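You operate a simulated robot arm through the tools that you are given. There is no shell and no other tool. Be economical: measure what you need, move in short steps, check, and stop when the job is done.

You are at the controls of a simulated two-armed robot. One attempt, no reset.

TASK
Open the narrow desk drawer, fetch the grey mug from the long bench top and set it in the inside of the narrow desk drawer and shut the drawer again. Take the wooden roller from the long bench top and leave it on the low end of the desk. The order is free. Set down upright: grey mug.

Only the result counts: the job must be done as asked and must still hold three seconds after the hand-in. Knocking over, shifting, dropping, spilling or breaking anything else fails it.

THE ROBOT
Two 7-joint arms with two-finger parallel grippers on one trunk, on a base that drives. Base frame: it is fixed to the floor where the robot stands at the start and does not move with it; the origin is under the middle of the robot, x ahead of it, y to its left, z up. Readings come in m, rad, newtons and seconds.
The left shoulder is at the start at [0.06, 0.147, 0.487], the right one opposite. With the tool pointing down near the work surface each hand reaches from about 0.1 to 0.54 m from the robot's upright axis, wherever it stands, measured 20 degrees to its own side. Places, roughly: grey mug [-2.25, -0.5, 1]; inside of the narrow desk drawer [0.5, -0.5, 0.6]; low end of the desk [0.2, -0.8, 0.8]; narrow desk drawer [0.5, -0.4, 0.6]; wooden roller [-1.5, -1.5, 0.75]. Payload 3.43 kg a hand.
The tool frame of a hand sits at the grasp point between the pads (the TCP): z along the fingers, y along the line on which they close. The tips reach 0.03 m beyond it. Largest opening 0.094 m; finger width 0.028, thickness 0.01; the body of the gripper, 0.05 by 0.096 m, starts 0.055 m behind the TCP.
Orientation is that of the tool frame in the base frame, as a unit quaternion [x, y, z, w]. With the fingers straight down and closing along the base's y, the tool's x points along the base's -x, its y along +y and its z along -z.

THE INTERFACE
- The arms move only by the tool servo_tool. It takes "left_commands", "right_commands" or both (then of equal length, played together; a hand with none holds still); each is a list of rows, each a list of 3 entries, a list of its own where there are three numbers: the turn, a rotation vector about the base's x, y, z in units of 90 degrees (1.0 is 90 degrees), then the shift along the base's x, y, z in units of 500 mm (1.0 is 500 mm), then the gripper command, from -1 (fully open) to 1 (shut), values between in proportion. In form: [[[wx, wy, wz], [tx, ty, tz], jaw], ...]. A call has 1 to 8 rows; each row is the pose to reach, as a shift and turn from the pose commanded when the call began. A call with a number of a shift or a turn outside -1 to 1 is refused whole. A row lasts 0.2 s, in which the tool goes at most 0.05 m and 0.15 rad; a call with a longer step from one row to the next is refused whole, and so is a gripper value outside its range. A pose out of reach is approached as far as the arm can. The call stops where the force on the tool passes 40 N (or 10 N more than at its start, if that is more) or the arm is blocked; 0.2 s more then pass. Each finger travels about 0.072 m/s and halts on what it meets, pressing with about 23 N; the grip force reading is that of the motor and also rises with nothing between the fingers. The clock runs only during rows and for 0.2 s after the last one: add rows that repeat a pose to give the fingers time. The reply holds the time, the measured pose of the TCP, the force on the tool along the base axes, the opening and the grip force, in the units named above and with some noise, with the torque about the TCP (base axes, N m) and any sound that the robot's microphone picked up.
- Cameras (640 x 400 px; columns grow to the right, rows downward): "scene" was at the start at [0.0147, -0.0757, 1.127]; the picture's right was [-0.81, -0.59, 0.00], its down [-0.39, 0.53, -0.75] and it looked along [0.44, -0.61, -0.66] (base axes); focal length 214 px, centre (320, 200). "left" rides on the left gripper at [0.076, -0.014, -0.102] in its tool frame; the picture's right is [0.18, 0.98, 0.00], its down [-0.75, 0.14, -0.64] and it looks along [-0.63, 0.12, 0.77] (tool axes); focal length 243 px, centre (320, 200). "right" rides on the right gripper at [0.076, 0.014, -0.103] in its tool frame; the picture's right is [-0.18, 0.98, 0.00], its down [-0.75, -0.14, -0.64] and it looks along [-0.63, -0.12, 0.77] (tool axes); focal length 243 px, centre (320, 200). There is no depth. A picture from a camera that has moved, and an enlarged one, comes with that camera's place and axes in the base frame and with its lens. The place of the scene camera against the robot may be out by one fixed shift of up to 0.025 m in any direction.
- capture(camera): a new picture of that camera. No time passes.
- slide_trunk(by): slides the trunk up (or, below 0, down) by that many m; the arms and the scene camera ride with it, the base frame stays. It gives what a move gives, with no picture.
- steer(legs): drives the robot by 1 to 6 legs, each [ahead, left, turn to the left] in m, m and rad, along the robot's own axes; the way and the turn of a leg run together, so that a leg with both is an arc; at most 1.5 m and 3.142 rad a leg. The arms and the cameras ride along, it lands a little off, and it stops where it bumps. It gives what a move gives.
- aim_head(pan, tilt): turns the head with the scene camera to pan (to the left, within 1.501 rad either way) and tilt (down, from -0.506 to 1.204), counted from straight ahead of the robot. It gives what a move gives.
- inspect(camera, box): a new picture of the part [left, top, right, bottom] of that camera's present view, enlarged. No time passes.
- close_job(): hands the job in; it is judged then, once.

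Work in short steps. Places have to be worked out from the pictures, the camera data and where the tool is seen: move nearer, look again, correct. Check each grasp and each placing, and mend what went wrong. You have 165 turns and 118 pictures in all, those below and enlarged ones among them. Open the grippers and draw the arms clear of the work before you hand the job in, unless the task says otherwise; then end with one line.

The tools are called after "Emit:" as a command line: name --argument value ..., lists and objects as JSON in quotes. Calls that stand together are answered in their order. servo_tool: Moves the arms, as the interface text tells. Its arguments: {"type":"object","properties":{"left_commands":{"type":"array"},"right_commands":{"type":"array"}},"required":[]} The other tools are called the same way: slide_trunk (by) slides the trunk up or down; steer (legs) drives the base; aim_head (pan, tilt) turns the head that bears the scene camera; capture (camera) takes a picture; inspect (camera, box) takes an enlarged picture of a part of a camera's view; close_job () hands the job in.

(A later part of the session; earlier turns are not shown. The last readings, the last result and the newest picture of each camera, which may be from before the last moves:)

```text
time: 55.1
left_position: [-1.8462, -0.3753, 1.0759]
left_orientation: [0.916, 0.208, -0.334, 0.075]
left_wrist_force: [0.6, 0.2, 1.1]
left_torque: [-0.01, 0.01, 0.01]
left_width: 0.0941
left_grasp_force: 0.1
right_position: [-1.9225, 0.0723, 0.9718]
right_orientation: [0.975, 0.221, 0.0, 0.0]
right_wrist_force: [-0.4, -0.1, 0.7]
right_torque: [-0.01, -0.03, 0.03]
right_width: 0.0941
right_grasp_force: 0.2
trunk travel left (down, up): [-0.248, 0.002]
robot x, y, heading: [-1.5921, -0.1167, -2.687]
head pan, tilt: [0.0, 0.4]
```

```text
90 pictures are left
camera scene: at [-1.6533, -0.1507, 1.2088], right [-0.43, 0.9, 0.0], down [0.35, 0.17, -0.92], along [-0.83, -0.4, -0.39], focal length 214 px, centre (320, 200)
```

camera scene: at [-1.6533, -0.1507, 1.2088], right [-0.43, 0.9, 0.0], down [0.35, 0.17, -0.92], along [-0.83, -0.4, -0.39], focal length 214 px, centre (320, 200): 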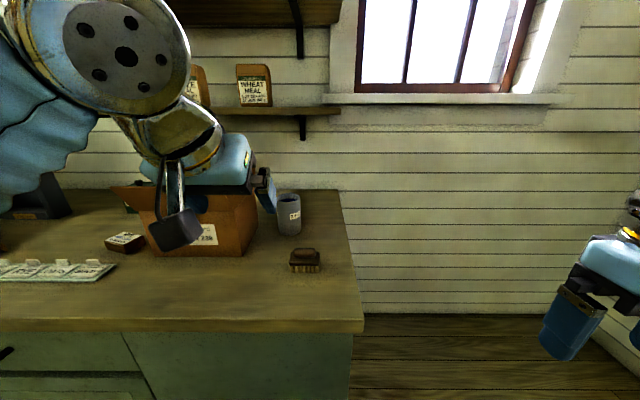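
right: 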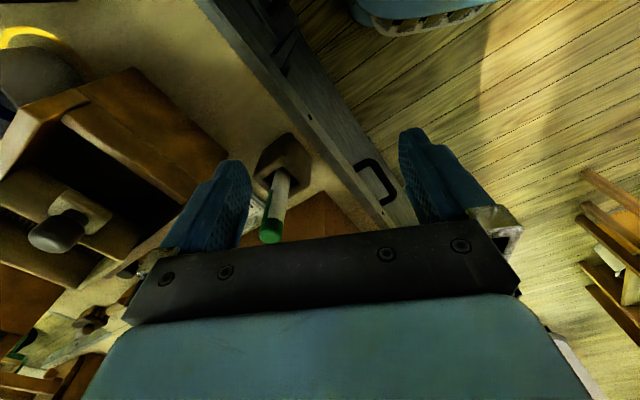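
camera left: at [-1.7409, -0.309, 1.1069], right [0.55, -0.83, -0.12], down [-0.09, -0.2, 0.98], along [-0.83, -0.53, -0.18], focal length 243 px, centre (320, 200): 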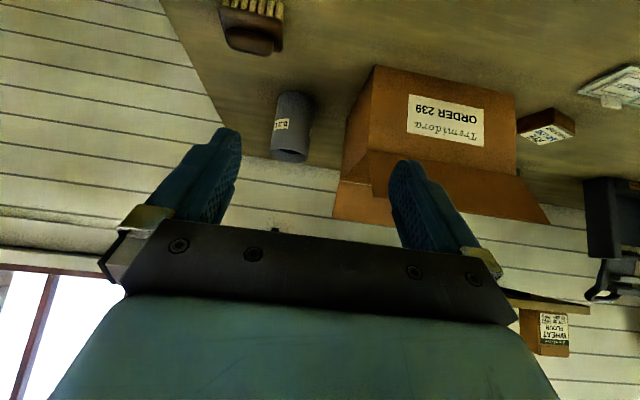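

Mug estimated at (-2.11,-0.47), top ~0.96. I shift right away from the box, then go to a pre-grasp point 0.12 m back along the tool axis.

Emit:
servo_tool --left_commands '[[[0, 0, 0], [-0.024, 0.05, 0], -1], [[0, 0, 0], [-0.11, 0.006, -0.02], -1], [[0, 0, 0], [-0.2, -0.038, -0.05], -1], [[0, 0, 0], [-0.29, -0.08, -0.08], -1], [[0, 0, 0], [-0.388, -0.124, -0.118], -1]]'

Emit:
capture --camera "left"

Emit:
capture --camera "scene"

```text
refused: row 3 steps farther than a row can; nothing moved
```

```text
89 pictures are left
camera left: at [-1.7409, -0.309, 1.1069], right [0.55, -0.83, -0.12], down [-0.09, -0.2, 0.98], along [-0.83, -0.53, -0.18], focal length 243 px, centre (320, 200)
```

left: 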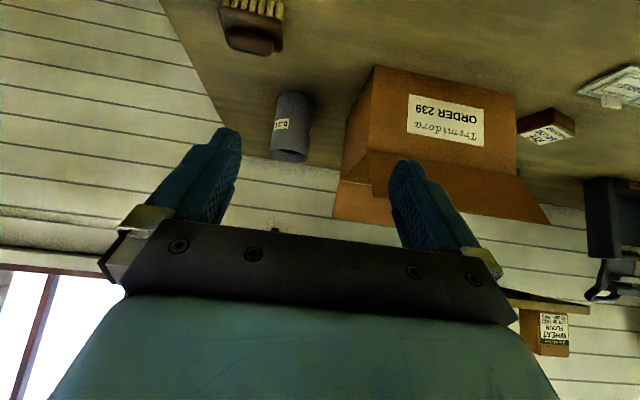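

```text
88 pictures are left
camera scene: at [-1.6533, -0.1507, 1.2088], right [-0.43, 0.9, 0.0], down [0.35, 0.17, -0.92], along [-0.83, -0.4, -0.39], focal length 214 px, centre (320, 200)
```

scene: 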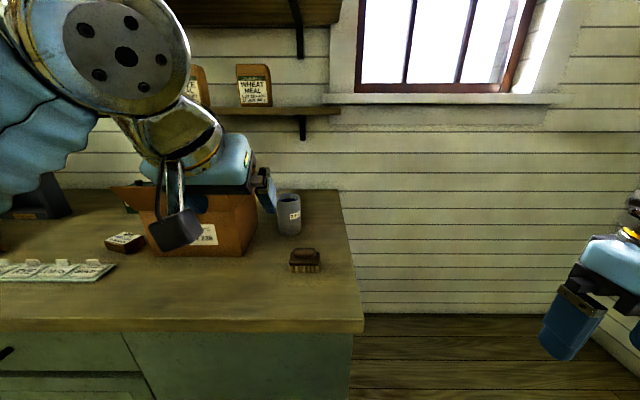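

Refused for step length; I resend with smaller steps.

Emit:
servo_tool --left_commands '[[[0, 0, 0], [-0.024, 0.05, 0], -1], [[0, 0, 0], [-0.09, 0.016, -0.02], -1], [[0, 0, 0], [-0.165, -0.02, -0.045], -1], [[0, 0, 0], [-0.24, -0.055, -0.07], -1], [[0, 0, 0], [-0.315, -0.09, -0.095], -1], [[0, 0, 0], [-0.388, -0.124, -0.118], -1]]'

Emit:
capture --camera "left"

Emit:
capture --camera "scene"

```text
time: 56.5
left_position: [-2.042, -0.4387, 1.0194]
left_orientation: [0.917, 0.207, -0.333, 0.076]
left_wrist_force: [0.3, -1.0, 0.4]
left_torque: [-0.01, 0.01, -0.03]
left_width: 0.0942
left_grasp_force: 0.0
right_position: [-1.9248, 0.0722, 0.972]
right_orientation: [0.975, 0.222, 0.001, 0.0]
right_wrist_force: [0.5, -0.7, 0.5]
right_torque: [-0.05, 0.02, 0.0]
right_width: 0.0943
right_grasp_force: 0.1
trunk travel left (down, up): [-0.248, 0.002]
robot x, y, heading: [-1.5929, -0.1165, -2.695]
head pan, tilt: [0.0, 0.4]
```

```text
87 pictures are left
camera left: at [-1.9362, -0.3721, 1.0492], right [0.55, -0.83, -0.12], down [-0.09, -0.2, 0.98], along [-0.83, -0.53, -0.18], focal length 243 px, centre (320, 200)
```

left: 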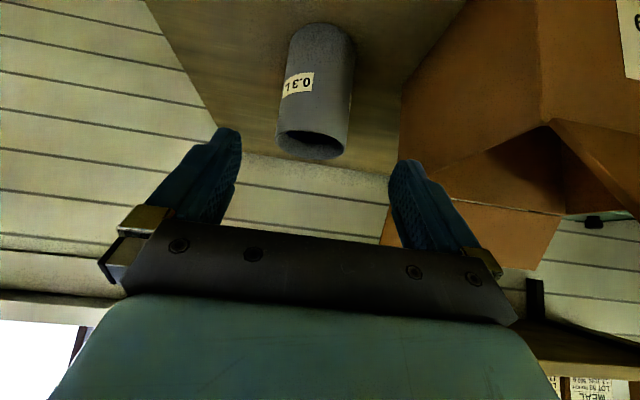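

```text
86 pictures are left
camera scene: at [-1.653, -0.1507, 1.2088], right [-0.43, 0.9, 0.0], down [0.35, 0.17, -0.92], along [-0.83, -0.4, -0.39], focal length 214 px, centre (320, 200)
```

scene: 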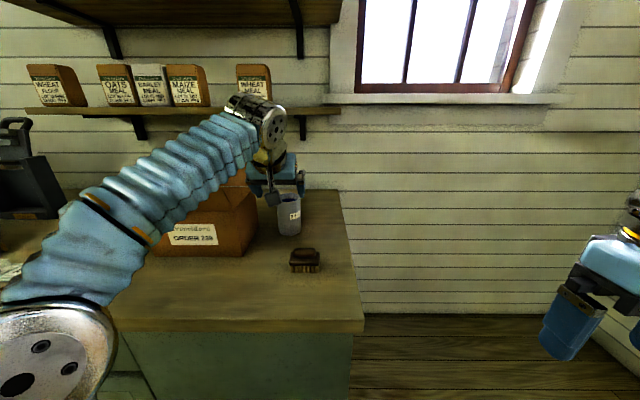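

Rim and base rays agree: mug axis (-2.111,-0.469), base 0.857, top 0.965, well centred. I advance onto it to TCP z ≈0.937.

Emit:
servo_tool --left_commands '[[[0, 0, 0], [-0.035, -0.0165, -0.041], -1], [[0, 0, 0], [-0.07, -0.033, -0.082], -1], [[0, 0, 0], [-0.105, -0.0495, -0.123], -1], [[0, 0, 0], [-0.14, -0.062, -0.162], -1]]'

Emit:
capture --camera "left"

```text
time: 57.5
left_position: [-2.1088, -0.4685, 0.9359]
left_orientation: [0.917, 0.208, -0.332, 0.075]
left_wrist_force: [-0.4, -0.5, 0.1]
left_torque: [0.02, -0.01, -0.02]
left_width: 0.0939
left_grasp_force: 0.1
right_position: [-1.9236, 0.0711, 0.9716]
right_orientation: [0.975, 0.222, 0.002, 0.001]
right_wrist_force: [0.1, 0.2, -0.3]
right_torque: [0.02, 0.02, 0.01]
right_width: 0.0942
right_grasp_force: 0.1
trunk travel left (down, up): [-0.248, 0.002]
robot x, y, heading: [-1.5937, -0.1128, -2.696]
head pan, tilt: [0.0, 0.4]
```

```text
85 pictures are left
camera left: at [-2.0025, -0.4013, 0.9663], right [0.55, -0.83, -0.12], down [-0.09, -0.2, 0.98], along [-0.83, -0.53, -0.18], focal length 243 px, centre (320, 200)
```

left: 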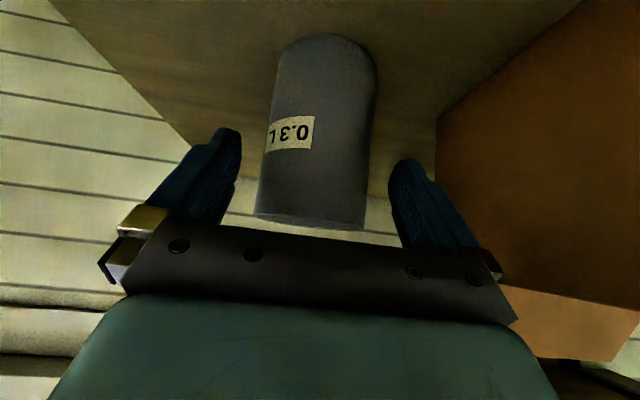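

The mug is between the fingers. I close the grip.

Emit:
servo_tool --left_commands '[[[0, 0, 0], [0, 0, 0], 0], [[0, 0, 0], [0, 0, 0], 0.4], [[0, 0, 0], [0, 0, 0], 1], [[0, 0, 0], [0, 0, 0], 1]]'

Emit:
capture --camera "left"

```text
time: 58.5
left_position: [-2.1083, -0.4673, 0.9373]
left_orientation: [0.917, 0.208, -0.333, 0.076]
left_wrist_force: [-0.3, -0.2, -0.8]
left_torque: [0.02, -0.09, 0.03]
left_width: 0.07
left_grasp_force: 22.8
right_position: [-1.9248, 0.0724, 0.9728]
right_orientation: [0.975, 0.222, 0.001, 0.001]
right_wrist_force: [1.5, 0.1, 0.7]
right_torque: [0.04, -0.02, 0.03]
right_width: 0.0942
right_grasp_force: 0.0
trunk travel left (down, up): [-0.248, 0.002]
robot x, y, heading: [-1.5923, -0.1156, -2.695]
head pan, tilt: [0.0, 0.4]
```

```text
84 pictures are left
camera left: at [-2.0024, -0.4009, 0.9664], right [0.55, -0.83, -0.12], down [-0.09, -0.2, 0.98], along [-0.83, -0.53, -0.18], focal length 243 px, centre (320, 200)
```

left: 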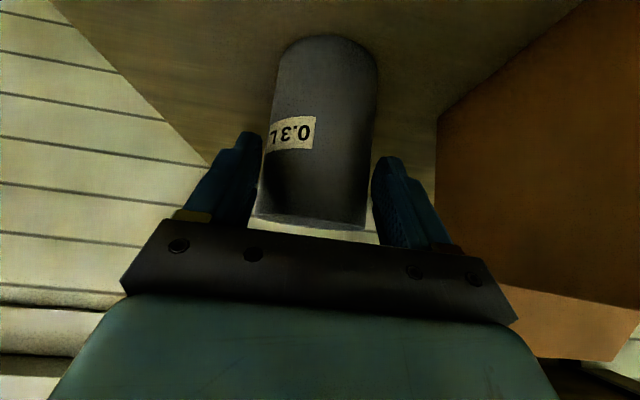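

Gripped at 0.070 m. I lift up 0.06, then draw it back toward me.

Emit:
servo_tool --left_commands '[[[0, 0, 0], [0, 0, 0.04], 1], [[0, 0, 0], [0, 0, 0.09], 1], [[0, 0, 0], [0, 0, 0.14], 1], [[0, 0, 0], [0.04, 0.02, 0.17], 1], [[0, 0, 0], [0.11, 0.055, 0.18], 1], [[0, 0, 0], [0.18, 0.09, 0.18], 1], [[0, 0, 0], [0.25, 0.125, 0.18], 1]]'

Emit:
capture --camera "left"

Emit:
capture --camera "scene"

```text
time: 60.1
left_position: [-1.9855, -0.407, 1.0228]
left_orientation: [0.917, 0.208, -0.333, 0.076]
left_wrist_force: [-0.6, 0.3, -1.7]
left_torque: [0.02, -0.09, 0.03]
left_width: 0.07
left_grasp_force: 22.7
right_position: [-1.9232, 0.0714, 0.9709]
right_orientation: [0.975, 0.221, 0.0, 0.0]
right_wrist_force: [0.1, -0.3, 0.2]
right_torque: [0.05, 0.0, 0.0]
right_width: 0.0939
right_grasp_force: 0.1
trunk travel left (down, up): [-0.248, 0.002]
robot x, y, heading: [-1.5912, -0.114, -2.697]
head pan, tilt: [0.0, 0.4]
```

```text
83 pictures are left
camera left: at [-1.8812, -0.3393, 1.0536], right [0.55, -0.83, -0.12], down [-0.09, -0.2, 0.98], along [-0.83, -0.53, -0.18], focal length 243 px, centre (320, 200)
```

left: 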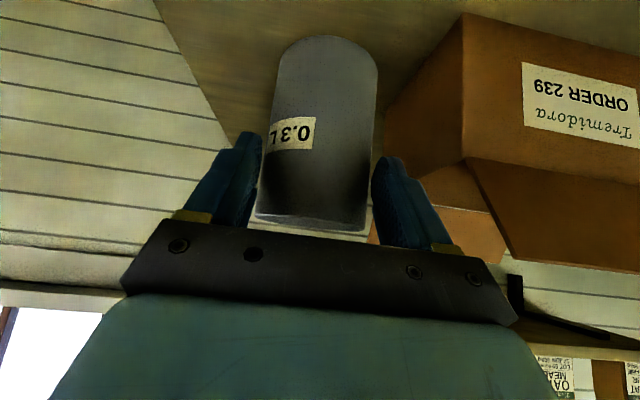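

```text
82 pictures are left
camera scene: at [-1.6536, -0.1508, 1.2088], right [-0.43, 0.9, 0.0], down [0.35, 0.17, -0.92], along [-0.83, -0.4, -0.39], focal length 214 px, centre (320, 200)
```

scene: 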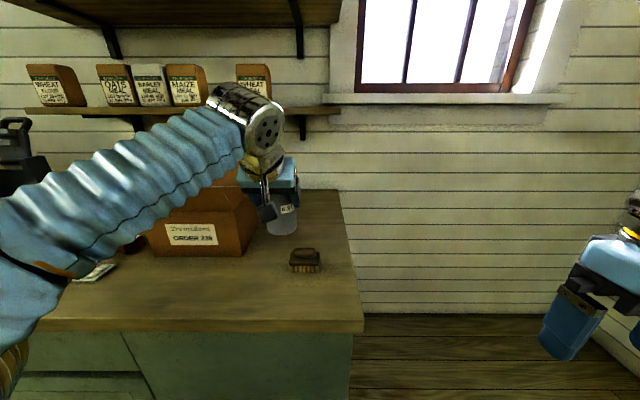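

Mug held firmly. I back off and slide left along the bench toward the roller.

Emit:
servo_tool --left_commands '[[[0, 0, 0], [0.07, 0.034, 0.0], 1], [[0, 0, 0], [0.14, 0.068, 0.0], 1], [[0, 0, 0], [0.2, 0.1, 0.0], 1]]'

Emit:
steer --legs '[[-0.25, 0, 0], [0, 1.3, 0]]'

Emit:
aim_head --pan 0 --tilt 0.5

Emit:
capture --camera "scene"

```text
time: 60.9
left_position: [-1.887, -0.3566, 1.0228]
left_orientation: [0.917, 0.207, -0.333, 0.075]
left_wrist_force: [0.8, 0.7, -0.5]
left_torque: [0.06, -0.08, 0.01]
left_width: 0.0702
left_grasp_force: 23.3
right_position: [-1.9238, 0.071, 0.9718]
right_orientation: [0.975, 0.221, 0.001, 0.0]
right_wrist_force: [-0.7, 0.4, -0.5]
right_torque: [0.02, -0.03, -0.04]
right_width: 0.0941
right_grasp_force: 0.1
trunk travel left (down, up): [-0.248, 0.002]
robot x, y, heading: [-1.5922, -0.114, -2.696]
head pan, tilt: [0.0, 0.4]
```

```text
time: 68.9
left_position: [-1.0941, -1.4354, 1.0238]
left_orientation: [0.917, 0.208, -0.332, 0.075]
left_wrist_force: [0.4, 0.3, -0.5]
left_torque: [0.0, -0.09, 0.0]
left_width: 0.0698
left_grasp_force: 23.2
right_position: [-1.131, -1.0064, 0.9728]
right_orientation: [0.975, 0.221, 0.001, 0.0]
right_wrist_force: [-0.2, -0.8, 0.9]
right_torque: [-0.02, 0.01, 0.02]
right_width: 0.094
right_grasp_force: 0.0
trunk travel left (down, up): [-0.248, 0.002]
robot x, y, heading: [-0.8001, -1.1959, -2.693]
head pan, tilt: [0.0, 0.4]
```

```text
time: 69.6
left_position: [-1.0939, -1.4358, 1.0238]
left_orientation: [0.916, 0.208, -0.333, 0.076]
left_wrist_force: [-0.3, 0.0, -1.1]
left_torque: [0.03, -0.04, 0.03]
left_width: 0.0701
left_grasp_force: 22.7
right_position: [-1.1303, -1.0072, 0.9717]
right_orientation: [0.975, 0.222, 0.001, 0.001]
right_wrist_force: [-0.1, 0.3, 0.8]
right_torque: [0.0, 0.01, 0.02]
right_width: 0.0939
right_grasp_force: 0.0
trunk travel left (down, up): [-0.248, 0.002]
robot x, y, heading: [-0.8, -1.196, -2.693]
head pan, tilt: [0.0, 0.499]
```

```text
81 pictures are left
camera scene: at [-0.8587, -1.2287, 1.1997], right [-0.43, 0.9, 0.0], down [0.43, 0.21, -0.88], along [-0.79, -0.38, -0.48], focal length 214 px, centre (320, 200)
```

scene: 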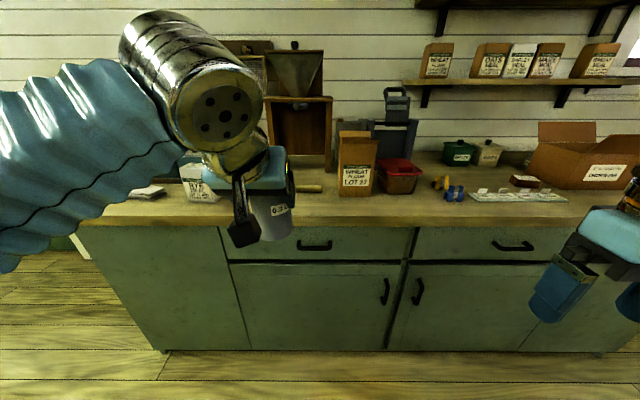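

The roller's right end peeks out behind the mug at L≈0.78 along the bench. I drive left 0.32 so it faces the right hand.

Emit:
steer --legs '[[0, 0.32, 0]]'

Emit:
capture --camera "scene"

Emit:
capture --camera "right"

```text
time: 71.7
left_position: [-0.9513, -1.7288, 1.024]
left_orientation: [0.916, 0.212, -0.333, 0.077]
left_wrist_force: [-0.8, -0.1, -0.7]
left_torque: [0.03, -0.07, -0.01]
left_width: 0.0699
left_grasp_force: 23.6
right_position: [-0.991, -1.3019, 0.9723]
right_orientation: [0.974, 0.226, 0.001, 0.001]
right_wrist_force: [-1.0, -0.3, -0.1]
right_torque: [-0.01, 0.02, 0.0]
right_width: 0.0936
right_grasp_force: 0.0
trunk travel left (down, up): [-0.248, 0.002]
robot x, y, heading: [-0.6619, -1.4844, -2.691]
head pan, tilt: [0.0, 0.499]
```

```text
80 pictures are left
camera scene: at [-0.7178, -1.5204, 1.1997], right [-0.44, 0.9, 0.0], down [0.43, 0.21, -0.88], along [-0.79, -0.39, -0.48], focal length 214 px, centre (320, 200)
```

scene: 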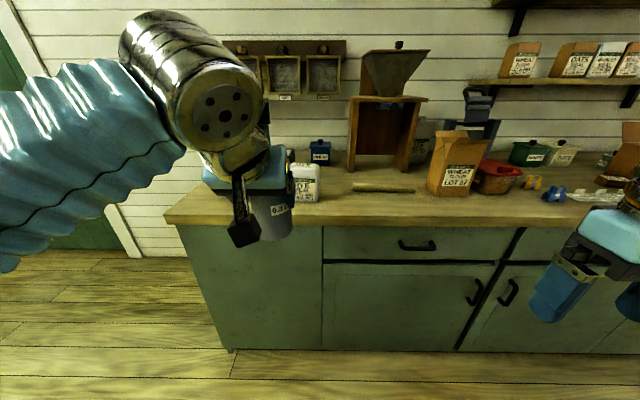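

```text
79 pictures are left
camera right: at [-0.9169, -1.2806, 1.075], right [0.27, -0.96, 0.0], down [-0.74, -0.2, 0.64], along [-0.62, -0.17, -0.77], focal length 243 px, centre (320, 200)
```

right: 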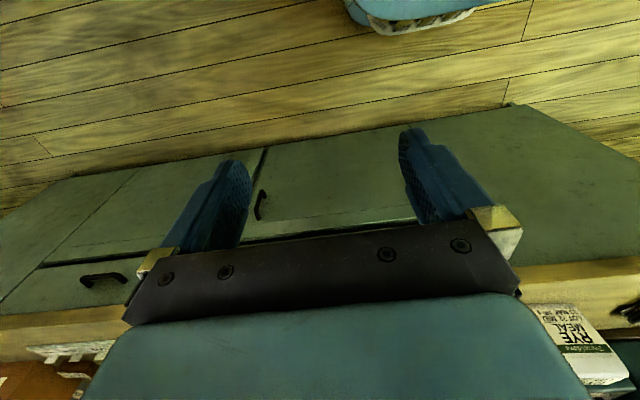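

Emit:
inspect --camera "scene" --box '[290, 130, 490, 255]'

```text
3.20 times, centred on (390, 192) of scene
camera zoom: at [-0.7178, -1.5204, 1.1997], right [-0.44, 0.9, 0.0], down [0.43, 0.21, -0.88], along [-0.79, -0.39, -0.48], focal length 686 px, centre (96, 224)
```

zoom: 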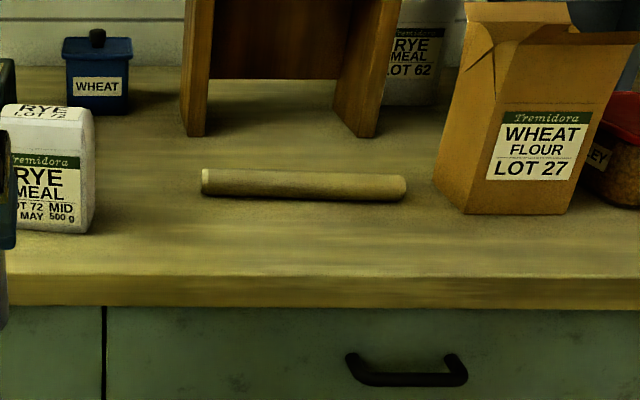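

Roller: plain cylinder ~0.225 × 0.028 at about (-1.44,-1.62), along the bench. I yaw the right tool so it closes across it, and draw the mug hand back and up.

Emit:
servo_tool --right_commands '[[[0, 0, 0.0806], [0, 0, 0.01], -1], [[0, 0, 0.1612], [0, 0, 0.02], -1], [[0, 0, 0.2418], [0, 0, 0.03], -1], [[0, 0, 0.3224], [0, 0, 0.04], -1], [[0, 0, 0.403], [0, 0, 0.05], -1], [[0, 0, 0.4835], [0, 0, 0.06], -1]]' --left_commands '[[[0, 0, 0], [0.024, 0.012, 0.02], 1], [[0, 0, 0], [0.048, 0.023, 0.04], 1], [[0, 0, 0], [0.072, 0.035, 0.06], 1], [[0, 0, 0], [0.096, 0.047, 0.08], 1], [[0, 0, 0], [0.12, 0.058, 0.1], 1], [[0, 0, 0], [0.144, 0.07, 0.12], 1]]'

Emit:
servo_tool --right_commands '[[[0, 0, 0.0806], [0, 0, 0.01], -1], [[0, 0, 0.1612], [0, 0, 0.02], -1], [[0, 0, 0.2418], [0, 0, 0.03], -1], [[0, 0, 0.3224], [0, 0, 0.04], -1], [[0, 0, 0.403], [0, 0, 0.05], -1], [[0, 0, 0.4835], [0, 0, 0.06], -1]]'

```text
time: 73.1
left_position: [-0.8783, -1.6952, 1.0834]
left_orientation: [0.916, 0.211, -0.334, 0.077]
left_wrist_force: [0.7, -0.2, -1.5]
left_torque: [0.04, -0.04, 0.0]
left_width: 0.07
left_grasp_force: 22.9
right_position: [-1.0146, -1.3153, 0.9946]
right_orientation: [0.821, 0.572, 0.002, -0.001]
right_wrist_force: [0.3, -1.0, 0.2]
right_torque: [0.01, -0.01, 0.0]
right_width: 0.094
right_grasp_force: 0.1
right hand out of reach, approached as far as the arm can: row 4, 5, 6
trunk travel left (down, up): [-0.248, 0.002]
robot x, y, heading: [-0.6554, -1.4878, -2.691]
head pan, tilt: [0.0, 0.499]
```

```text
time: 74.5
left_position: [-0.8807, -1.6938, 1.0824]
left_orientation: [0.917, 0.211, -0.331, 0.077]
left_wrist_force: [-0.3, -0.6, -1.1]
left_torque: [0.06, -0.12, 0.01]
left_width: 0.0701
left_grasp_force: 23.1
right_position: [-1.0529, -1.3094, 0.977]
right_orientation: [0.55, 0.835, 0.001, 0.001]
right_wrist_force: [-1.4, 0.7, -0.2]
right_torque: [-0.02, -0.07, 0.04]
right_width: 0.094
right_grasp_force: 0.0
right hand out of reach, approached as far as the arm can: row 1, 2, 3, 4, 5, 6
trunk travel left (down, up): [-0.248, 0.002]
robot x, y, heading: [-0.6553, -1.4871, -2.69]
head pan, tilt: [0.0, 0.499]
```

The right tool now closes across the roller. I drive 0.25 closer.

Emit:
steer --legs '[[0.25, 0, 0]]'

Emit:
capture --camera "right"

Emit:
capture --camera "scene"

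```text
time: 76.3
left_position: [-1.0907, -1.801, 1.083]
left_orientation: [0.915, 0.213, -0.333, 0.078]
left_wrist_force: [0.5, 0.0, -1.8]
left_torque: [0.03, -0.03, -0.01]
left_width: 0.0699
left_grasp_force: 22.6
right_position: [-1.2662, -1.416, 0.9785]
right_orientation: [0.549, 0.836, 0.001, 0.0]
right_wrist_force: [-0.1, 0.6, -0.1]
right_torque: [-0.02, 0.05, 0.0]
right_width: 0.0937
right_grasp_force: 0.0
trunk travel left (down, up): [-0.248, 0.002]
robot x, y, heading: [-0.8687, -1.5907, -2.685]
head pan, tilt: [0.0, 0.499]
```

```text
77 pictures are left
camera right: at [-1.2832, -1.3416, 1.0806], right [0.98, 0.22, 0.0], down [0.17, -0.75, 0.64], along [0.14, -0.62, -0.77], focal length 243 px, centre (320, 200)
```

right: 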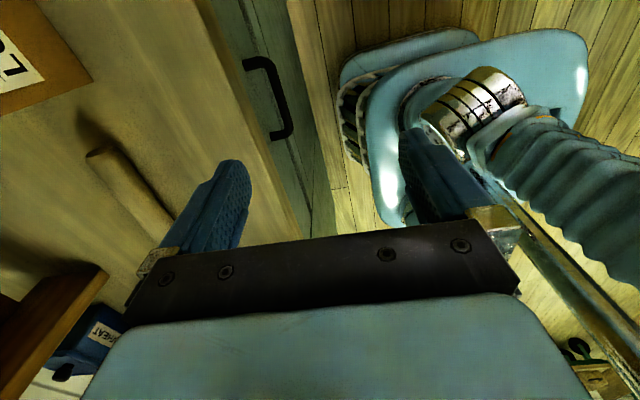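

```text
76 pictures are left
camera scene: at [-0.9309, -1.6256, 1.1997], right [-0.44, 0.9, 0.0], down [0.43, 0.21, -0.88], along [-0.79, -0.39, -0.48], focal length 214 px, centre (320, 200)
```

scene: 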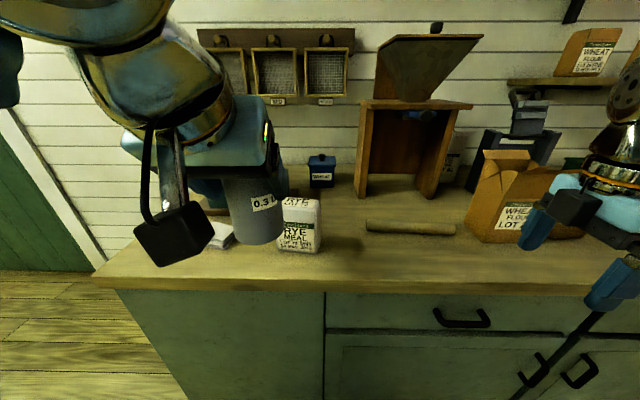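

Roller centre ~(-1.433,-1.608). I'll grasp 0.04 m left of centre to keep the camera clear of the flour bag: first move left, then ahead.

Emit:
servo_tool --right_commands '[[[0, 0, 0], [0.008, -0.075, 0], -1], [[0, 0, 0], [0.016, -0.15, 0], -1], [[0, 0, 0], [0.024, -0.225, 0], -1], [[0, 0, 0], [0.032, -0.296, 0], -1]]'

Emit:
capture --camera "right"

```text
time: 77.3
left_position: [-1.0907, -1.8004, 1.0836]
left_orientation: [0.915, 0.214, -0.332, 0.078]
left_wrist_force: [0.3, -0.2, -1.2]
left_torque: [0.04, -0.05, 0.03]
left_width: 0.0698
left_grasp_force: 23.1
right_position: [-1.2523, -1.5655, 0.979]
right_orientation: [0.549, 0.836, 0.002, -0.001]
right_wrist_force: [0.2, 0.0, -0.3]
right_torque: [0.03, 0.01, -0.01]
right_width: 0.094
right_grasp_force: 0.0
trunk travel left (down, up): [-0.248, 0.002]
robot x, y, heading: [-0.873, -1.5929, -2.682]
head pan, tilt: [0.0, 0.499]
```

```text
75 pictures are left
camera right: at [-1.2688, -1.4897, 1.0825], right [0.98, 0.22, 0.0], down [0.17, -0.75, 0.64], along [0.14, -0.62, -0.77], focal length 243 px, centre (320, 200)
```

right: 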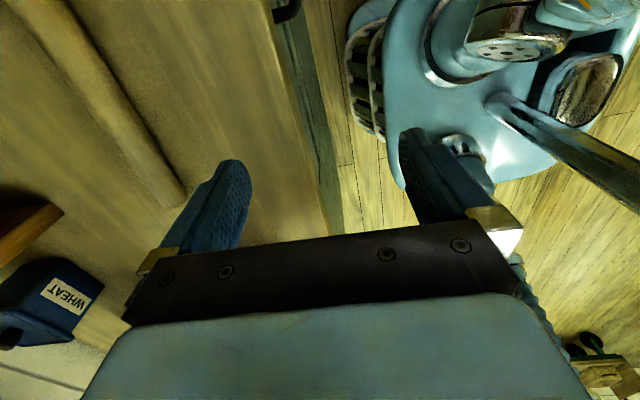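

Roller line passes through (-1.384,-1.687)–(-1.444,-1.54). I move over the grasp point (-1.412,-1.618).

Emit:
servo_tool --right_commands '[[[0, 0, 0], [-0.08, -0.026, 0], -1], [[0, 0, 0], [-0.16, -0.052, 0], -1], [[0, 0, 0], [-0.24, -0.079, -0.0], -1], [[0, 0, 0], [-0.32, -0.105, -0.0], -1]]'

Emit:
capture --camera "right"

Emit:
capture --camera "scene"

```text
time: 78.3
left_position: [-1.0918, -1.8003, 1.0828]
left_orientation: [0.915, 0.214, -0.332, 0.078]
left_wrist_force: [0.7, -0.2, -1.9]
left_torque: [0.08, -0.06, -0.02]
left_width: 0.0699
left_grasp_force: 23.4
right_position: [-1.3708, -1.6065, 0.9788]
right_orientation: [0.545, 0.838, -0.001, -0.001]
right_wrist_force: [0.1, -1.0, 0.1]
right_torque: [0.01, 0.01, 0.05]
right_width: 0.0942
right_grasp_force: 0.1
right hand out of reach, approached as far as the arm can: row 4
trunk travel left (down, up): [-0.248, 0.002]
robot x, y, heading: [-0.8767, -1.5898, -2.683]
head pan, tilt: [0.0, 0.499]
```

```text
74 pictures are left
camera right: at [-1.3878, -1.531, 1.0812], right [0.97, 0.23, 0.0], down [0.18, -0.75, 0.64], along [0.15, -0.63, -0.77], focal length 243 px, centre (320, 200)
```

right: 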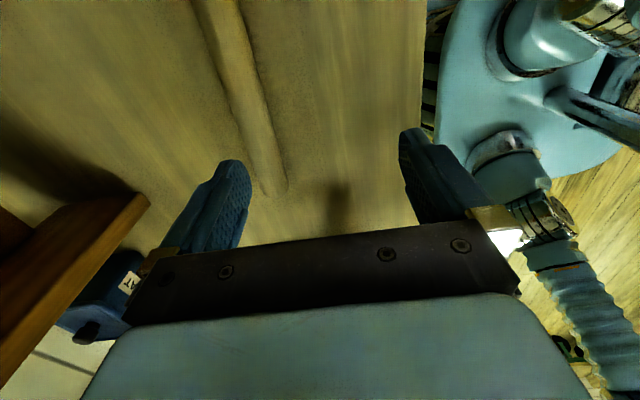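

```text
73 pictures are left
camera scene: at [-0.9315, -1.6255, 1.1997], right [-0.44, 0.9, 0.0], down [0.43, 0.21, -0.88], along [-0.79, -0.39, -0.48], focal length 214 px, centre (320, 200)
```

scene: 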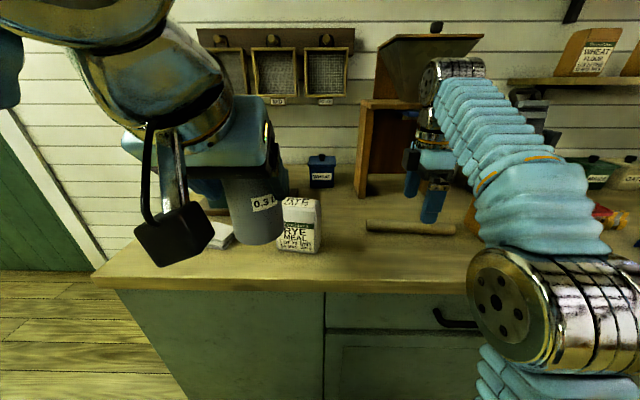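

Short by ~0.05 m. I drive 0.03 ahead; lowering will give the rest.

Emit:
steer --legs '[[0.03, 0, 0]]'

Emit:
servo_tool --right_commands '[[[0, 0, 0], [-0.01, -0.005, -0.04], -1], [[0, 0, 0], [-0.03, -0.01, -0.07], -1], [[0, 0, 0], [-0.044, -0.017, -0.09], -1]]'

Emit:
capture --camera "right"

```text
time: 79.1
left_position: [-1.1174, -1.8129, 1.0839]
left_orientation: [0.915, 0.215, -0.332, 0.078]
left_wrist_force: [-0.2, 0.0, -1.6]
left_torque: [0.04, -0.06, -0.01]
left_width: 0.0702
left_grasp_force: 23.3
right_position: [-1.3982, -1.6175, 0.9796]
right_orientation: [0.55, 0.835, 0.0, -0.002]
right_wrist_force: [-0.7, 0.4, 0.0]
right_torque: [-0.02, 0.04, 0.01]
right_width: 0.094
right_grasp_force: 0.0
trunk travel left (down, up): [-0.248, 0.002]
robot x, y, heading: [-0.8971, -1.6036, -2.686]
head pan, tilt: [0.0, 0.499]
```

```text
time: 79.9
left_position: [-1.1186, -1.8139, 1.0827]
left_orientation: [0.915, 0.214, -0.333, 0.078]
left_wrist_force: [-0.4, 0.0, -0.6]
left_torque: [0.02, -0.05, 0.04]
left_width: 0.07
left_grasp_force: 22.9
right_position: [-1.422, -1.6253, 0.9358]
right_orientation: [0.549, 0.836, 0.0, -0.001]
right_wrist_force: [0.1, -0.4, 0.5]
right_torque: [-0.03, 0.0, -0.02]
right_width: 0.0941
right_grasp_force: 0.0
trunk travel left (down, up): [-0.248, 0.002]
robot x, y, heading: [-0.8963, -1.6059, -2.688]
head pan, tilt: [0.0, 0.499]
```

```text
72 pictures are left
camera right: at [-1.4395, -1.55, 1.038], right [0.98, 0.22, 0.0], down [0.17, -0.75, 0.64], along [0.14, -0.63, -0.77], focal length 243 px, centre (320, 200)
```

right: 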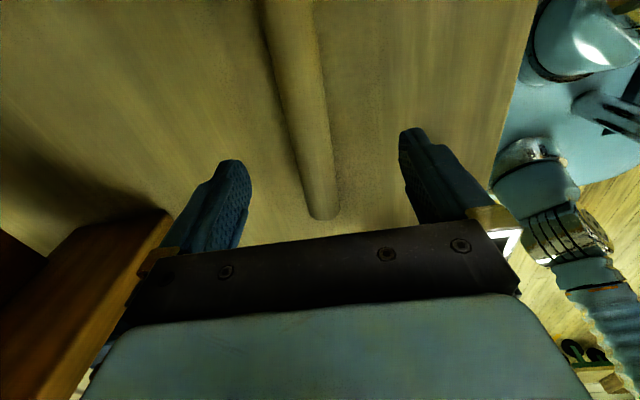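

The roller is centred between the fingers. I descend to z 0.891 and close.

Emit:
servo_tool --right_commands '[[[0, 0, 0], [0, 0, -0.045], -1], [[0, 0, 0], [0, 0, -0.088], -1], [[0, 0, 0], [0, 0, -0.088], 0], [[0, 0, 0], [0, 0, -0.088], 0.5], [[0, 0, 0], [0, 0, -0.088], 1], [[0, 0, 0], [0, 0, -0.088], 1], [[0, 0, 0], [0, 0, -0.088], 1]]'

Emit:
capture --camera "right"

```text
time: 81.5
left_position: [-1.118, -1.8142, 1.0838]
left_orientation: [0.916, 0.213, -0.332, 0.077]
left_wrist_force: [-0.7, 0.4, -0.6]
left_torque: [0.04, -0.09, -0.01]
left_width: 0.0703
left_grasp_force: 23.2
right_position: [-1.4216, -1.6255, 0.8914]
right_orientation: [0.549, 0.836, -0.001, -0.001]
right_wrist_force: [0.2, 1.0, 3.1]
right_torque: [-0.02, -0.05, -0.17]
right_width: 0.0281
right_grasp_force: 23.0
trunk travel left (down, up): [-0.248, 0.002]
robot x, y, heading: [-0.8994, -1.6055, -2.681]
head pan, tilt: [0.0, 0.499]
```

```text
71 pictures are left
camera right: at [-1.4375, -1.5501, 0.9937], right [0.98, 0.22, 0.0], down [0.17, -0.75, 0.64], along [0.14, -0.63, -0.77], focal length 243 px, centre (320, 200)
```

right: 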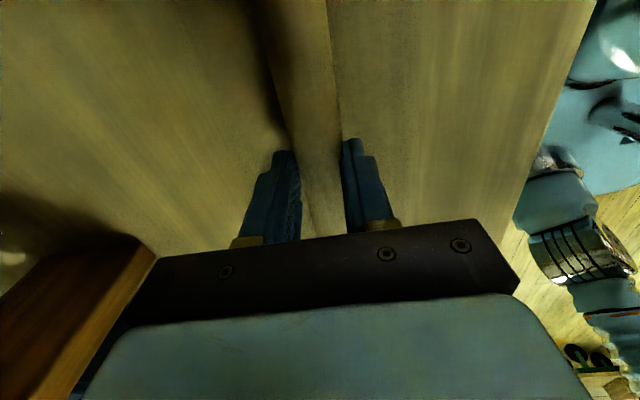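

Gripped at 0.028. I lift it 0.09 and then back the base off.

Emit:
servo_tool --right_commands '[[[0, 0, 0], [0, 0, 0.03], 1], [[0, 0, 0], [0, 0, 0.08], 1], [[0, 0, 0], [0.01, 0.005, 0.12], 1], [[0, 0, 0], [0.03, 0.015, 0.15], 1], [[0, 0, 0], [0.06, 0.025, 0.18], 1]]'

Emit:
capture --camera "scene"

```text
time: 82.7
left_position: [-1.1171, -1.8142, 1.0824]
left_orientation: [0.915, 0.213, -0.332, 0.077]
left_wrist_force: [-0.5, 0.2, -1.3]
left_torque: [0.04, -0.07, 0.01]
left_width: 0.0701
left_grasp_force: 23.0
right_position: [-1.3919, -1.613, 0.9808]
right_orientation: [0.549, 0.836, 0.0, -0.002]
right_wrist_force: [-0.2, 0.7, -1.6]
right_torque: [-0.04, -0.02, 0.03]
right_width: 0.0273
right_grasp_force: 22.5
trunk travel left (down, up): [-0.248, 0.002]
robot x, y, heading: [-0.8997, -1.6025, -2.689]
head pan, tilt: [0.0, 0.499]
```

```text
70 pictures are left
camera scene: at [-0.9584, -1.6392, 1.1997], right [-0.44, 0.9, 0.0], down [0.43, 0.21, -0.88], along [-0.79, -0.39, -0.48], focal length 214 px, centre (320, 200)
```

scene: 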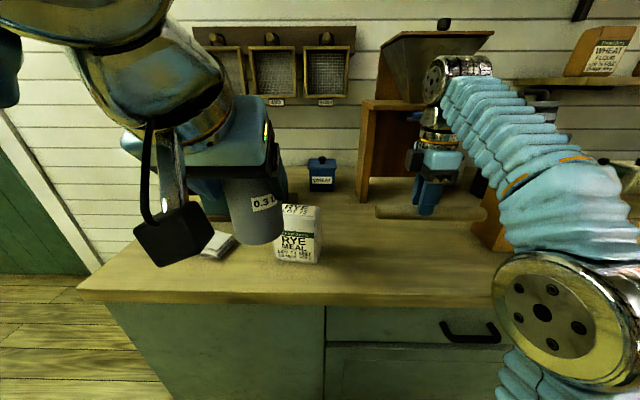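

Both objects held. I back off from the bench, drive along it to the right and turn left to face the desk.

Emit:
steer --legs '[[-0.3, 0, 0], [0, -1.45, 0], [0, 0, 1.56]]'

Emit:
aim_head --pan 0.25 --tilt 0.45

Emit:
capture --camera "scene"

```text
time: 95.5
left_position: [-1.0696, -0.3831, 1.083]
left_orientation: [0.492, 0.801, -0.179, 0.291]
left_wrist_force: [0.2, 0.5, -1.5]
left_torque: [0.07, 0.0, 0.01]
left_width: 0.0701
left_grasp_force: 22.4
right_position: [-1.2687, -0.658, 0.9802]
right_orientation: [-0.208, 0.978, -0.001, 0.0]
right_wrist_force: [-0.1, -0.9, -1.2]
right_torque: [0.0, -0.03, 0.05]
right_width: 0.0261
right_grasp_force: 23.3
trunk travel left (down, up): [-0.248, 0.002]
robot x, y, heading: [-1.2823, -0.1663, -1.102]
head pan, tilt: [0.0, 0.499]
```

```text
time: 96.2
left_position: [-1.069, -0.3834, 1.0829]
left_orientation: [0.492, 0.801, -0.179, 0.291]
left_wrist_force: [0.4, 0.2, -1.8]
left_torque: [0.06, 0.06, -0.04]
left_width: 0.07
left_grasp_force: 22.9
right_position: [-1.268, -0.6585, 0.9801]
right_orientation: [-0.208, 0.978, -0.002, 0.0]
right_wrist_force: [-0.9, 0.8, -1.4]
right_torque: [0.02, -0.02, 0.0]
right_width: 0.0262
right_grasp_force: 22.5
trunk travel left (down, up): [-0.248, 0.002]
robot x, y, heading: [-1.2831, -0.1623, -1.102]
head pan, tilt: [0.25, 0.45]
```

```text
69 pictures are left
camera scene: at [-1.2395, -0.2162, 1.2041], right [-0.75, -0.66, 0.0], down [-0.29, 0.33, -0.9], along [0.59, -0.68, -0.44], focal length 214 px, centre (320, 200)
```

scene: 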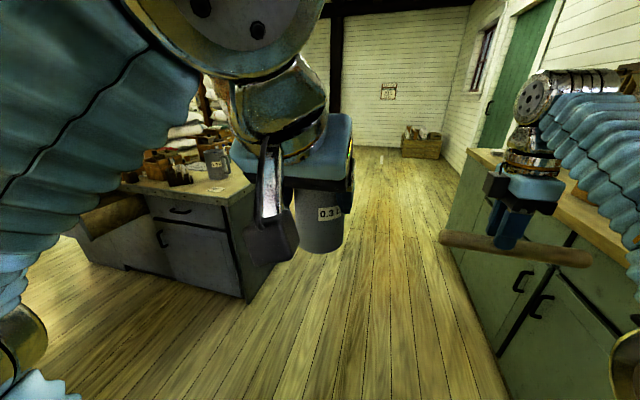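

The right grip width has shrunk a little; I inspect the roller in the hand.

Emit:
capture --camera "right"

Emit:
inspect --camera "scene" --box '[420, 140, 640, 290]'

```text
68 pictures are left
camera right: at [-1.3428, -0.6767, 1.083], right [-0.23, 0.97, 0.0], down [0.75, 0.18, 0.64], along [0.62, 0.15, -0.77], focal length 243 px, centre (320, 200)
```

right: 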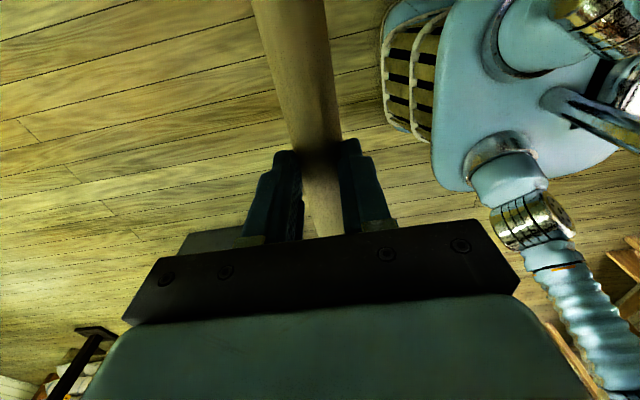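

```text
2.67 times, centred on (530, 215) of scene
camera zoom: at [-1.2395, -0.2162, 1.2041], right [-0.75, -0.66, 0.0], down [-0.29, 0.33, -0.9], along [0.59, -0.68, -0.44], focal length 572 px, centre (-240, 160)
```

zoom: 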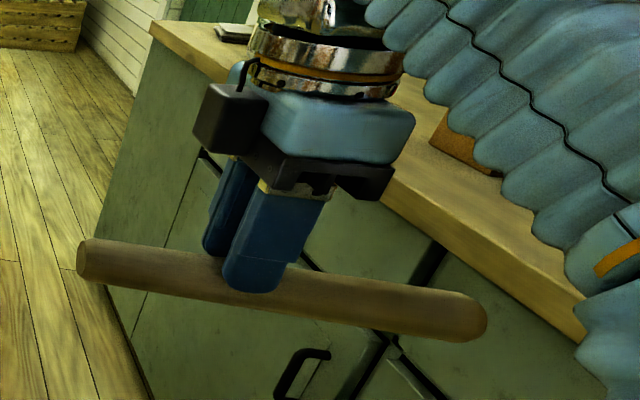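

Roller still held (near the tips, slightly lower end). I'll place it first. I drive left to stand in front of the desk's right part and look.

Emit:
steer --legs '[[0, 0, -0.025], [0, 0.9, 0]]'

Emit:
aim_head --pan -0.1 --tilt 0.6

Emit:
capture --camera "scene"

```text
time: 101.4
left_position: [-0.2493, -0.0071, 1.0835]
left_orientation: [0.511, 0.789, -0.186, 0.287]
left_wrist_force: [-0.8, -0.1, -1.3]
left_torque: [0.06, 0.06, 0.0]
left_width: 0.0701
left_grasp_force: 23.0
right_position: [-0.4595, -0.2739, 0.9803]
right_orientation: [-0.184, 0.983, -0.002, 0.0]
right_wrist_force: [-0.4, -0.2, -1.4]
right_torque: [0.03, 0.02, -0.01]
right_width: 0.0255
right_grasp_force: 22.9
trunk travel left (down, up): [-0.248, 0.002]
robot x, y, heading: [-0.45, 0.2159, -1.147]
head pan, tilt: [0.25, 0.45]
```

```text
time: 102.2
left_position: [-0.2498, -0.0077, 1.0815]
left_orientation: [0.51, 0.789, -0.186, 0.286]
left_wrist_force: [-0.1, -0.1, -1.4]
left_torque: [0.09, 0.02, 0.02]
left_width: 0.0702
left_grasp_force: 23.0
right_position: [-0.4591, -0.2749, 0.9799]
right_orientation: [-0.184, 0.983, -0.002, 0.0]
right_wrist_force: [-0.2, -0.1, -0.8]
right_torque: [0.0, -0.03, -0.02]
right_width: 0.0258
right_grasp_force: 22.6
trunk travel left (down, up): [-0.248, 0.002]
robot x, y, heading: [-0.4503, 0.2165, -1.148]
head pan, tilt: [-0.099, 0.6]
```

```text
66 pictures are left
camera scene: at [-0.4391, 0.1551, 1.1906], right [-0.95, -0.32, 0.0], down [-0.18, 0.54, -0.83], along [0.26, -0.78, -0.56], focal length 214 px, centre (320, 200)
```

scene: 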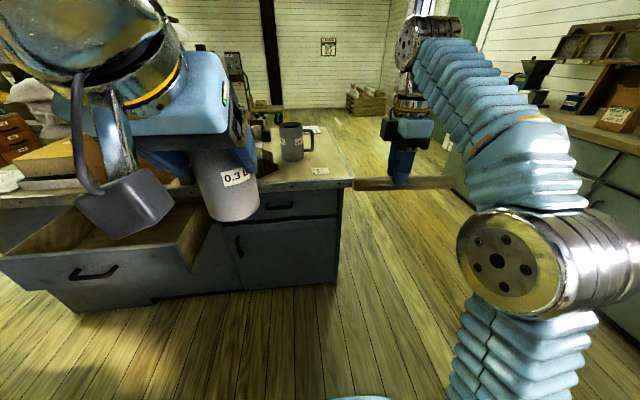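

Emit:
inspect --camera "scene" --box '[220, 90, 380, 215]'

```text
3.20 times, centred on (300, 152) of scene
camera zoom: at [-0.4391, 0.1551, 1.1906], right [-0.95, -0.32, 0.0], down [-0.18, 0.54, -0.83], along [0.26, -0.78, -0.56], focal length 686 px, centre (384, 352)
```

zoom: 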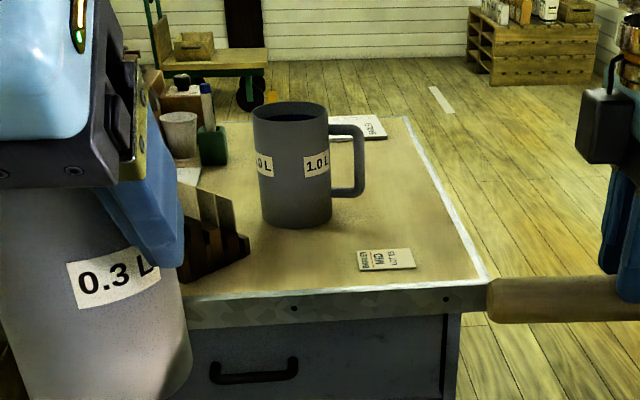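

Desk right area: big 1.0 L mug at ~(0.0,-0.75), card at (-0.18,-0.64), wedge near (0.05,-0.60). I'll set the roller between card and mug, along the desk length. First I move the left hand outward and drive ahead 0.3.

Emit:
servo_tool --left_commands '[[[0, 0, 0], [0.06, 0.029, 0.0], 1], [[0, 0, 0], [0.12, 0.057, 0.0], 1], [[0, 0, 0], [0.18, 0.086, 0.0], 1]]'

Emit:
steer --legs '[[0, 0, 0.015], [0.3, 0, 0]]'

Emit:
aim_head --pan -0.1 --tilt 0.8

Emit:
capture --camera "scene"

Emit:
capture --camera "right"

```text
time: 103.0
left_position: [-0.1586, 0.0359, 1.0826]
left_orientation: [0.51, 0.789, -0.185, 0.287]
left_wrist_force: [-0.2, -0.8, -1.0]
left_torque: [0.09, -0.01, 0.01]
left_width: 0.0698
left_grasp_force: 22.6
right_position: [-0.4593, -0.2732, 0.9811]
right_orientation: [-0.185, 0.983, -0.002, 0.0]
right_wrist_force: [0.7, -1.1, 0.3]
right_torque: [-0.02, 0.0, -0.01]
right_width: 0.0
right_grasp_force: 22.9
trunk travel left (down, up): [-0.248, 0.002]
robot x, y, heading: [-0.4488, 0.2177, -1.152]
head pan, tilt: [-0.099, 0.6]
```

```text
time: 104.6
left_position: [-0.1085, -0.0607, 1.0818]
left_orientation: [0.505, 0.793, -0.182, 0.287]
left_wrist_force: [0.0, -0.1, -1.6]
left_torque: [0.04, 0.04, 0.0]
left_width: 0.0701
left_grasp_force: 23.0
right_position: [-0.4047, -0.376, 0.98]
right_orientation: [-0.192, 0.981, -0.002, -0.001]
right_wrist_force: [0.2, -0.6, -1.2]
right_torque: [0.01, -0.01, 0.0]
right_width: 0.0
right_grasp_force: 23.2
trunk travel left (down, up): [-0.248, 0.002]
robot x, y, heading: [-0.4003, 0.1187, -1.134]
head pan, tilt: [-0.099, 0.6]
stopped in leg 2: the robot was blocked; the commanded pose is now the measured one
```

```text
time: 105.4
left_position: [-0.11, -0.0621, 1.0822]
left_orientation: [0.505, 0.793, -0.183, 0.287]
left_wrist_force: [-0.1, 0.0, -1.4]
left_torque: [0.09, 0.08, -0.03]
left_width: 0.0698
left_grasp_force: 22.9
right_position: [-0.4039, -0.3756, 0.9802]
right_orientation: [-0.192, 0.981, -0.002, -0.002]
right_wrist_force: [-0.3, -0.5, 0.4]
right_torque: [0.03, 0.01, 0.03]
right_width: 0.0
right_grasp_force: 23.1
trunk travel left (down, up): [-0.248, 0.002]
robot x, y, heading: [-0.4011, 0.1185, -1.137]
head pan, tilt: [-0.099, 0.799]
```

```text
64 pictures are left
camera scene: at [-0.3931, 0.0608, 1.1738], right [-0.94, -0.33, 0.0], down [-0.24, 0.68, -0.7], along [0.23, -0.66, -0.72], focal length 214 px, centre (320, 200)
```

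scene: 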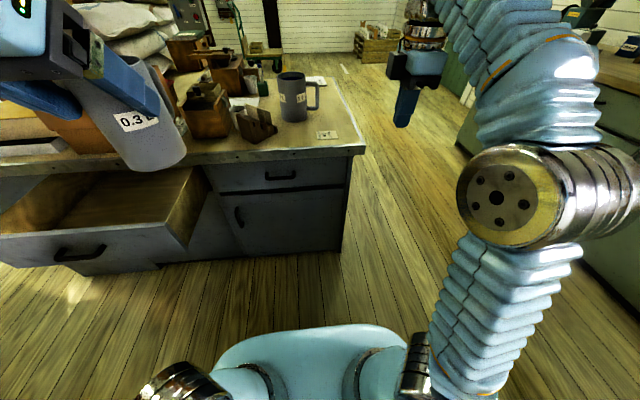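

```text
63 pictures are left
camera right: at [-0.4801, -0.391, 1.0828], right [-0.2, 0.98, 0.0], down [0.75, 0.15, 0.64], along [0.63, 0.13, -0.77], focal length 243 px, centre (320, 200)
```

right: 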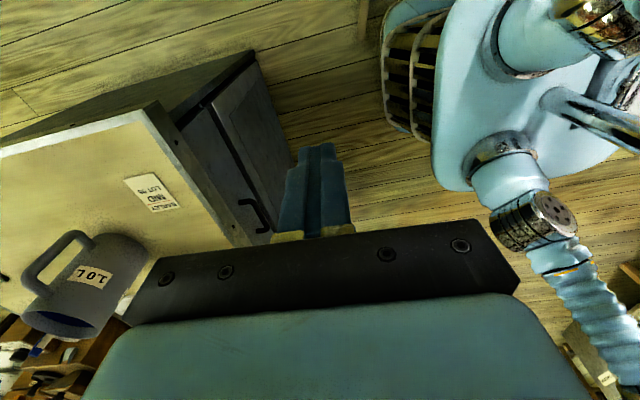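

The roller slipped out and fell. I must find it on the floor: look down.

Emit:
aim_head --pan -0.3 --tilt 1.2

Emit:
capture --camera "scene"

```text
time: 106.2
left_position: [-0.1104, -0.062, 1.0823]
left_orientation: [0.505, 0.793, -0.182, 0.288]
left_wrist_force: [-0.1, 0.1, -1.1]
left_torque: [0.08, 0.02, 0.0]
left_width: 0.0701
left_grasp_force: 22.9
right_position: [-0.4053, -0.3763, 0.9802]
right_orientation: [-0.192, 0.981, -0.002, -0.002]
right_wrist_force: [-0.2, -0.4, 0.1]
right_torque: [-0.01, -0.01, -0.03]
right_width: 0.0
right_grasp_force: 22.9
trunk travel left (down, up): [-0.248, 0.002]
robot x, y, heading: [-0.4014, 0.1226, -1.13]
head pan, tilt: [-0.3, 1.201]
```

```text
62 pictures are left
camera scene: at [-0.4122, 0.0815, 1.146], right [-0.99, -0.14, 0.0], down [-0.13, 0.92, -0.36], along [0.05, -0.36, -0.93], focal length 214 px, centre (320, 200)
```

scene: 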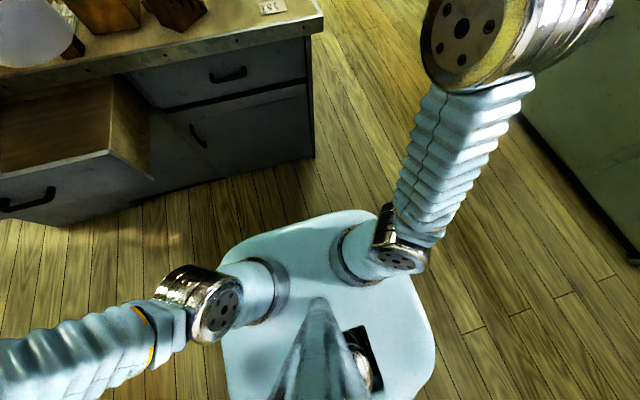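

The roller is not in sight; probably right in front of or under the base. I back off 0.4 and look again.

Emit:
steer --legs '[[-0.4, 0, 0]]'

Emit:
aim_head --pan -0.2 --tilt 0.95

Emit:
capture --camera "scene"

Emit:
capture --camera "right"

```text
time: 108.7
left_position: [-0.275, 0.2927, 1.082]
left_orientation: [0.506, 0.793, -0.182, 0.286]
left_wrist_force: [0.3, -0.7, -0.2]
left_torque: [0.04, 0.0, 0.03]
left_width: 0.07
left_grasp_force: 23.1
right_position: [-0.5716, -0.0201, 0.9801]
right_orientation: [-0.191, 0.982, -0.002, -0.002]
right_wrist_force: [0.0, 0.0, -0.2]
right_torque: [-0.02, 0.0, 0.01]
right_width: 0.0
right_grasp_force: 22.5
trunk travel left (down, up): [-0.248, 0.002]
robot x, y, heading: [-0.5711, 0.4722, -1.139]
head pan, tilt: [-0.3, 1.201]
```

```text
time: 109.5
left_position: [-0.2755, 0.2919, 1.0815]
left_orientation: [0.506, 0.792, -0.183, 0.287]
left_wrist_force: [0.4, -0.5, -0.6]
left_torque: [0.05, 0.05, 0.0]
left_width: 0.0699
left_grasp_force: 23.4
right_position: [-0.5718, -0.0199, 0.9798]
right_orientation: [-0.191, 0.982, -0.001, -0.002]
right_wrist_force: [0.1, 0.7, 0.0]
right_torque: [0.02, 0.03, 0.0]
right_width: 0.0002
right_grasp_force: 22.6
trunk travel left (down, up): [-0.248, 0.002]
robot x, y, heading: [-0.5684, 0.4768, -1.134]
head pan, tilt: [-0.201, 0.949]
```

```text
61 pictures are left
camera scene: at [-0.5687, 0.4218, 1.1621], right [-0.97, -0.23, 0.0], down [-0.19, 0.79, -0.58], along [0.14, -0.57, -0.81], focal length 214 px, centre (320, 200)
```

scene: 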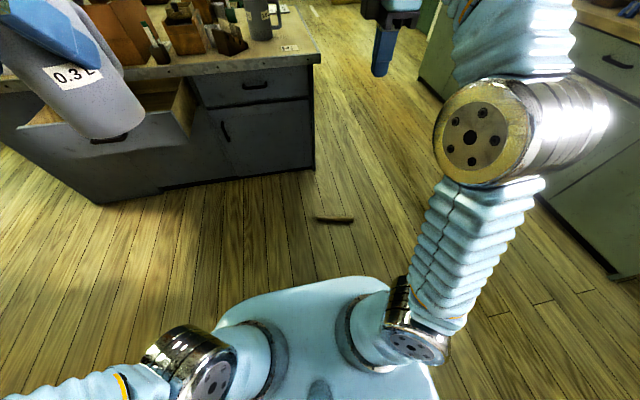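

```text
60 pictures are left
camera right: at [-0.6467, -0.0354, 1.0828], right [-0.2, 0.98, 0.0], down [0.75, 0.15, 0.64], along [0.63, 0.12, -0.77], focal length 243 px, centre (320, 200)
```

right: 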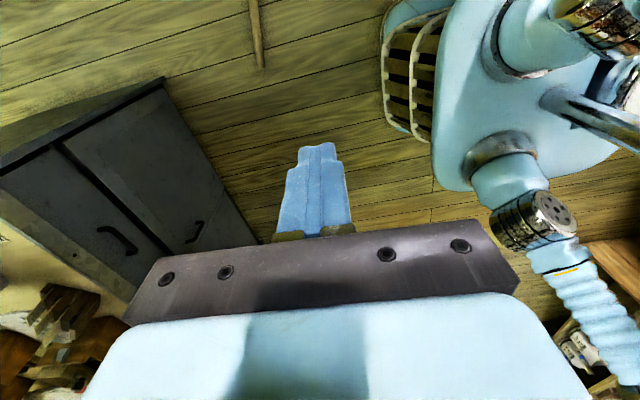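

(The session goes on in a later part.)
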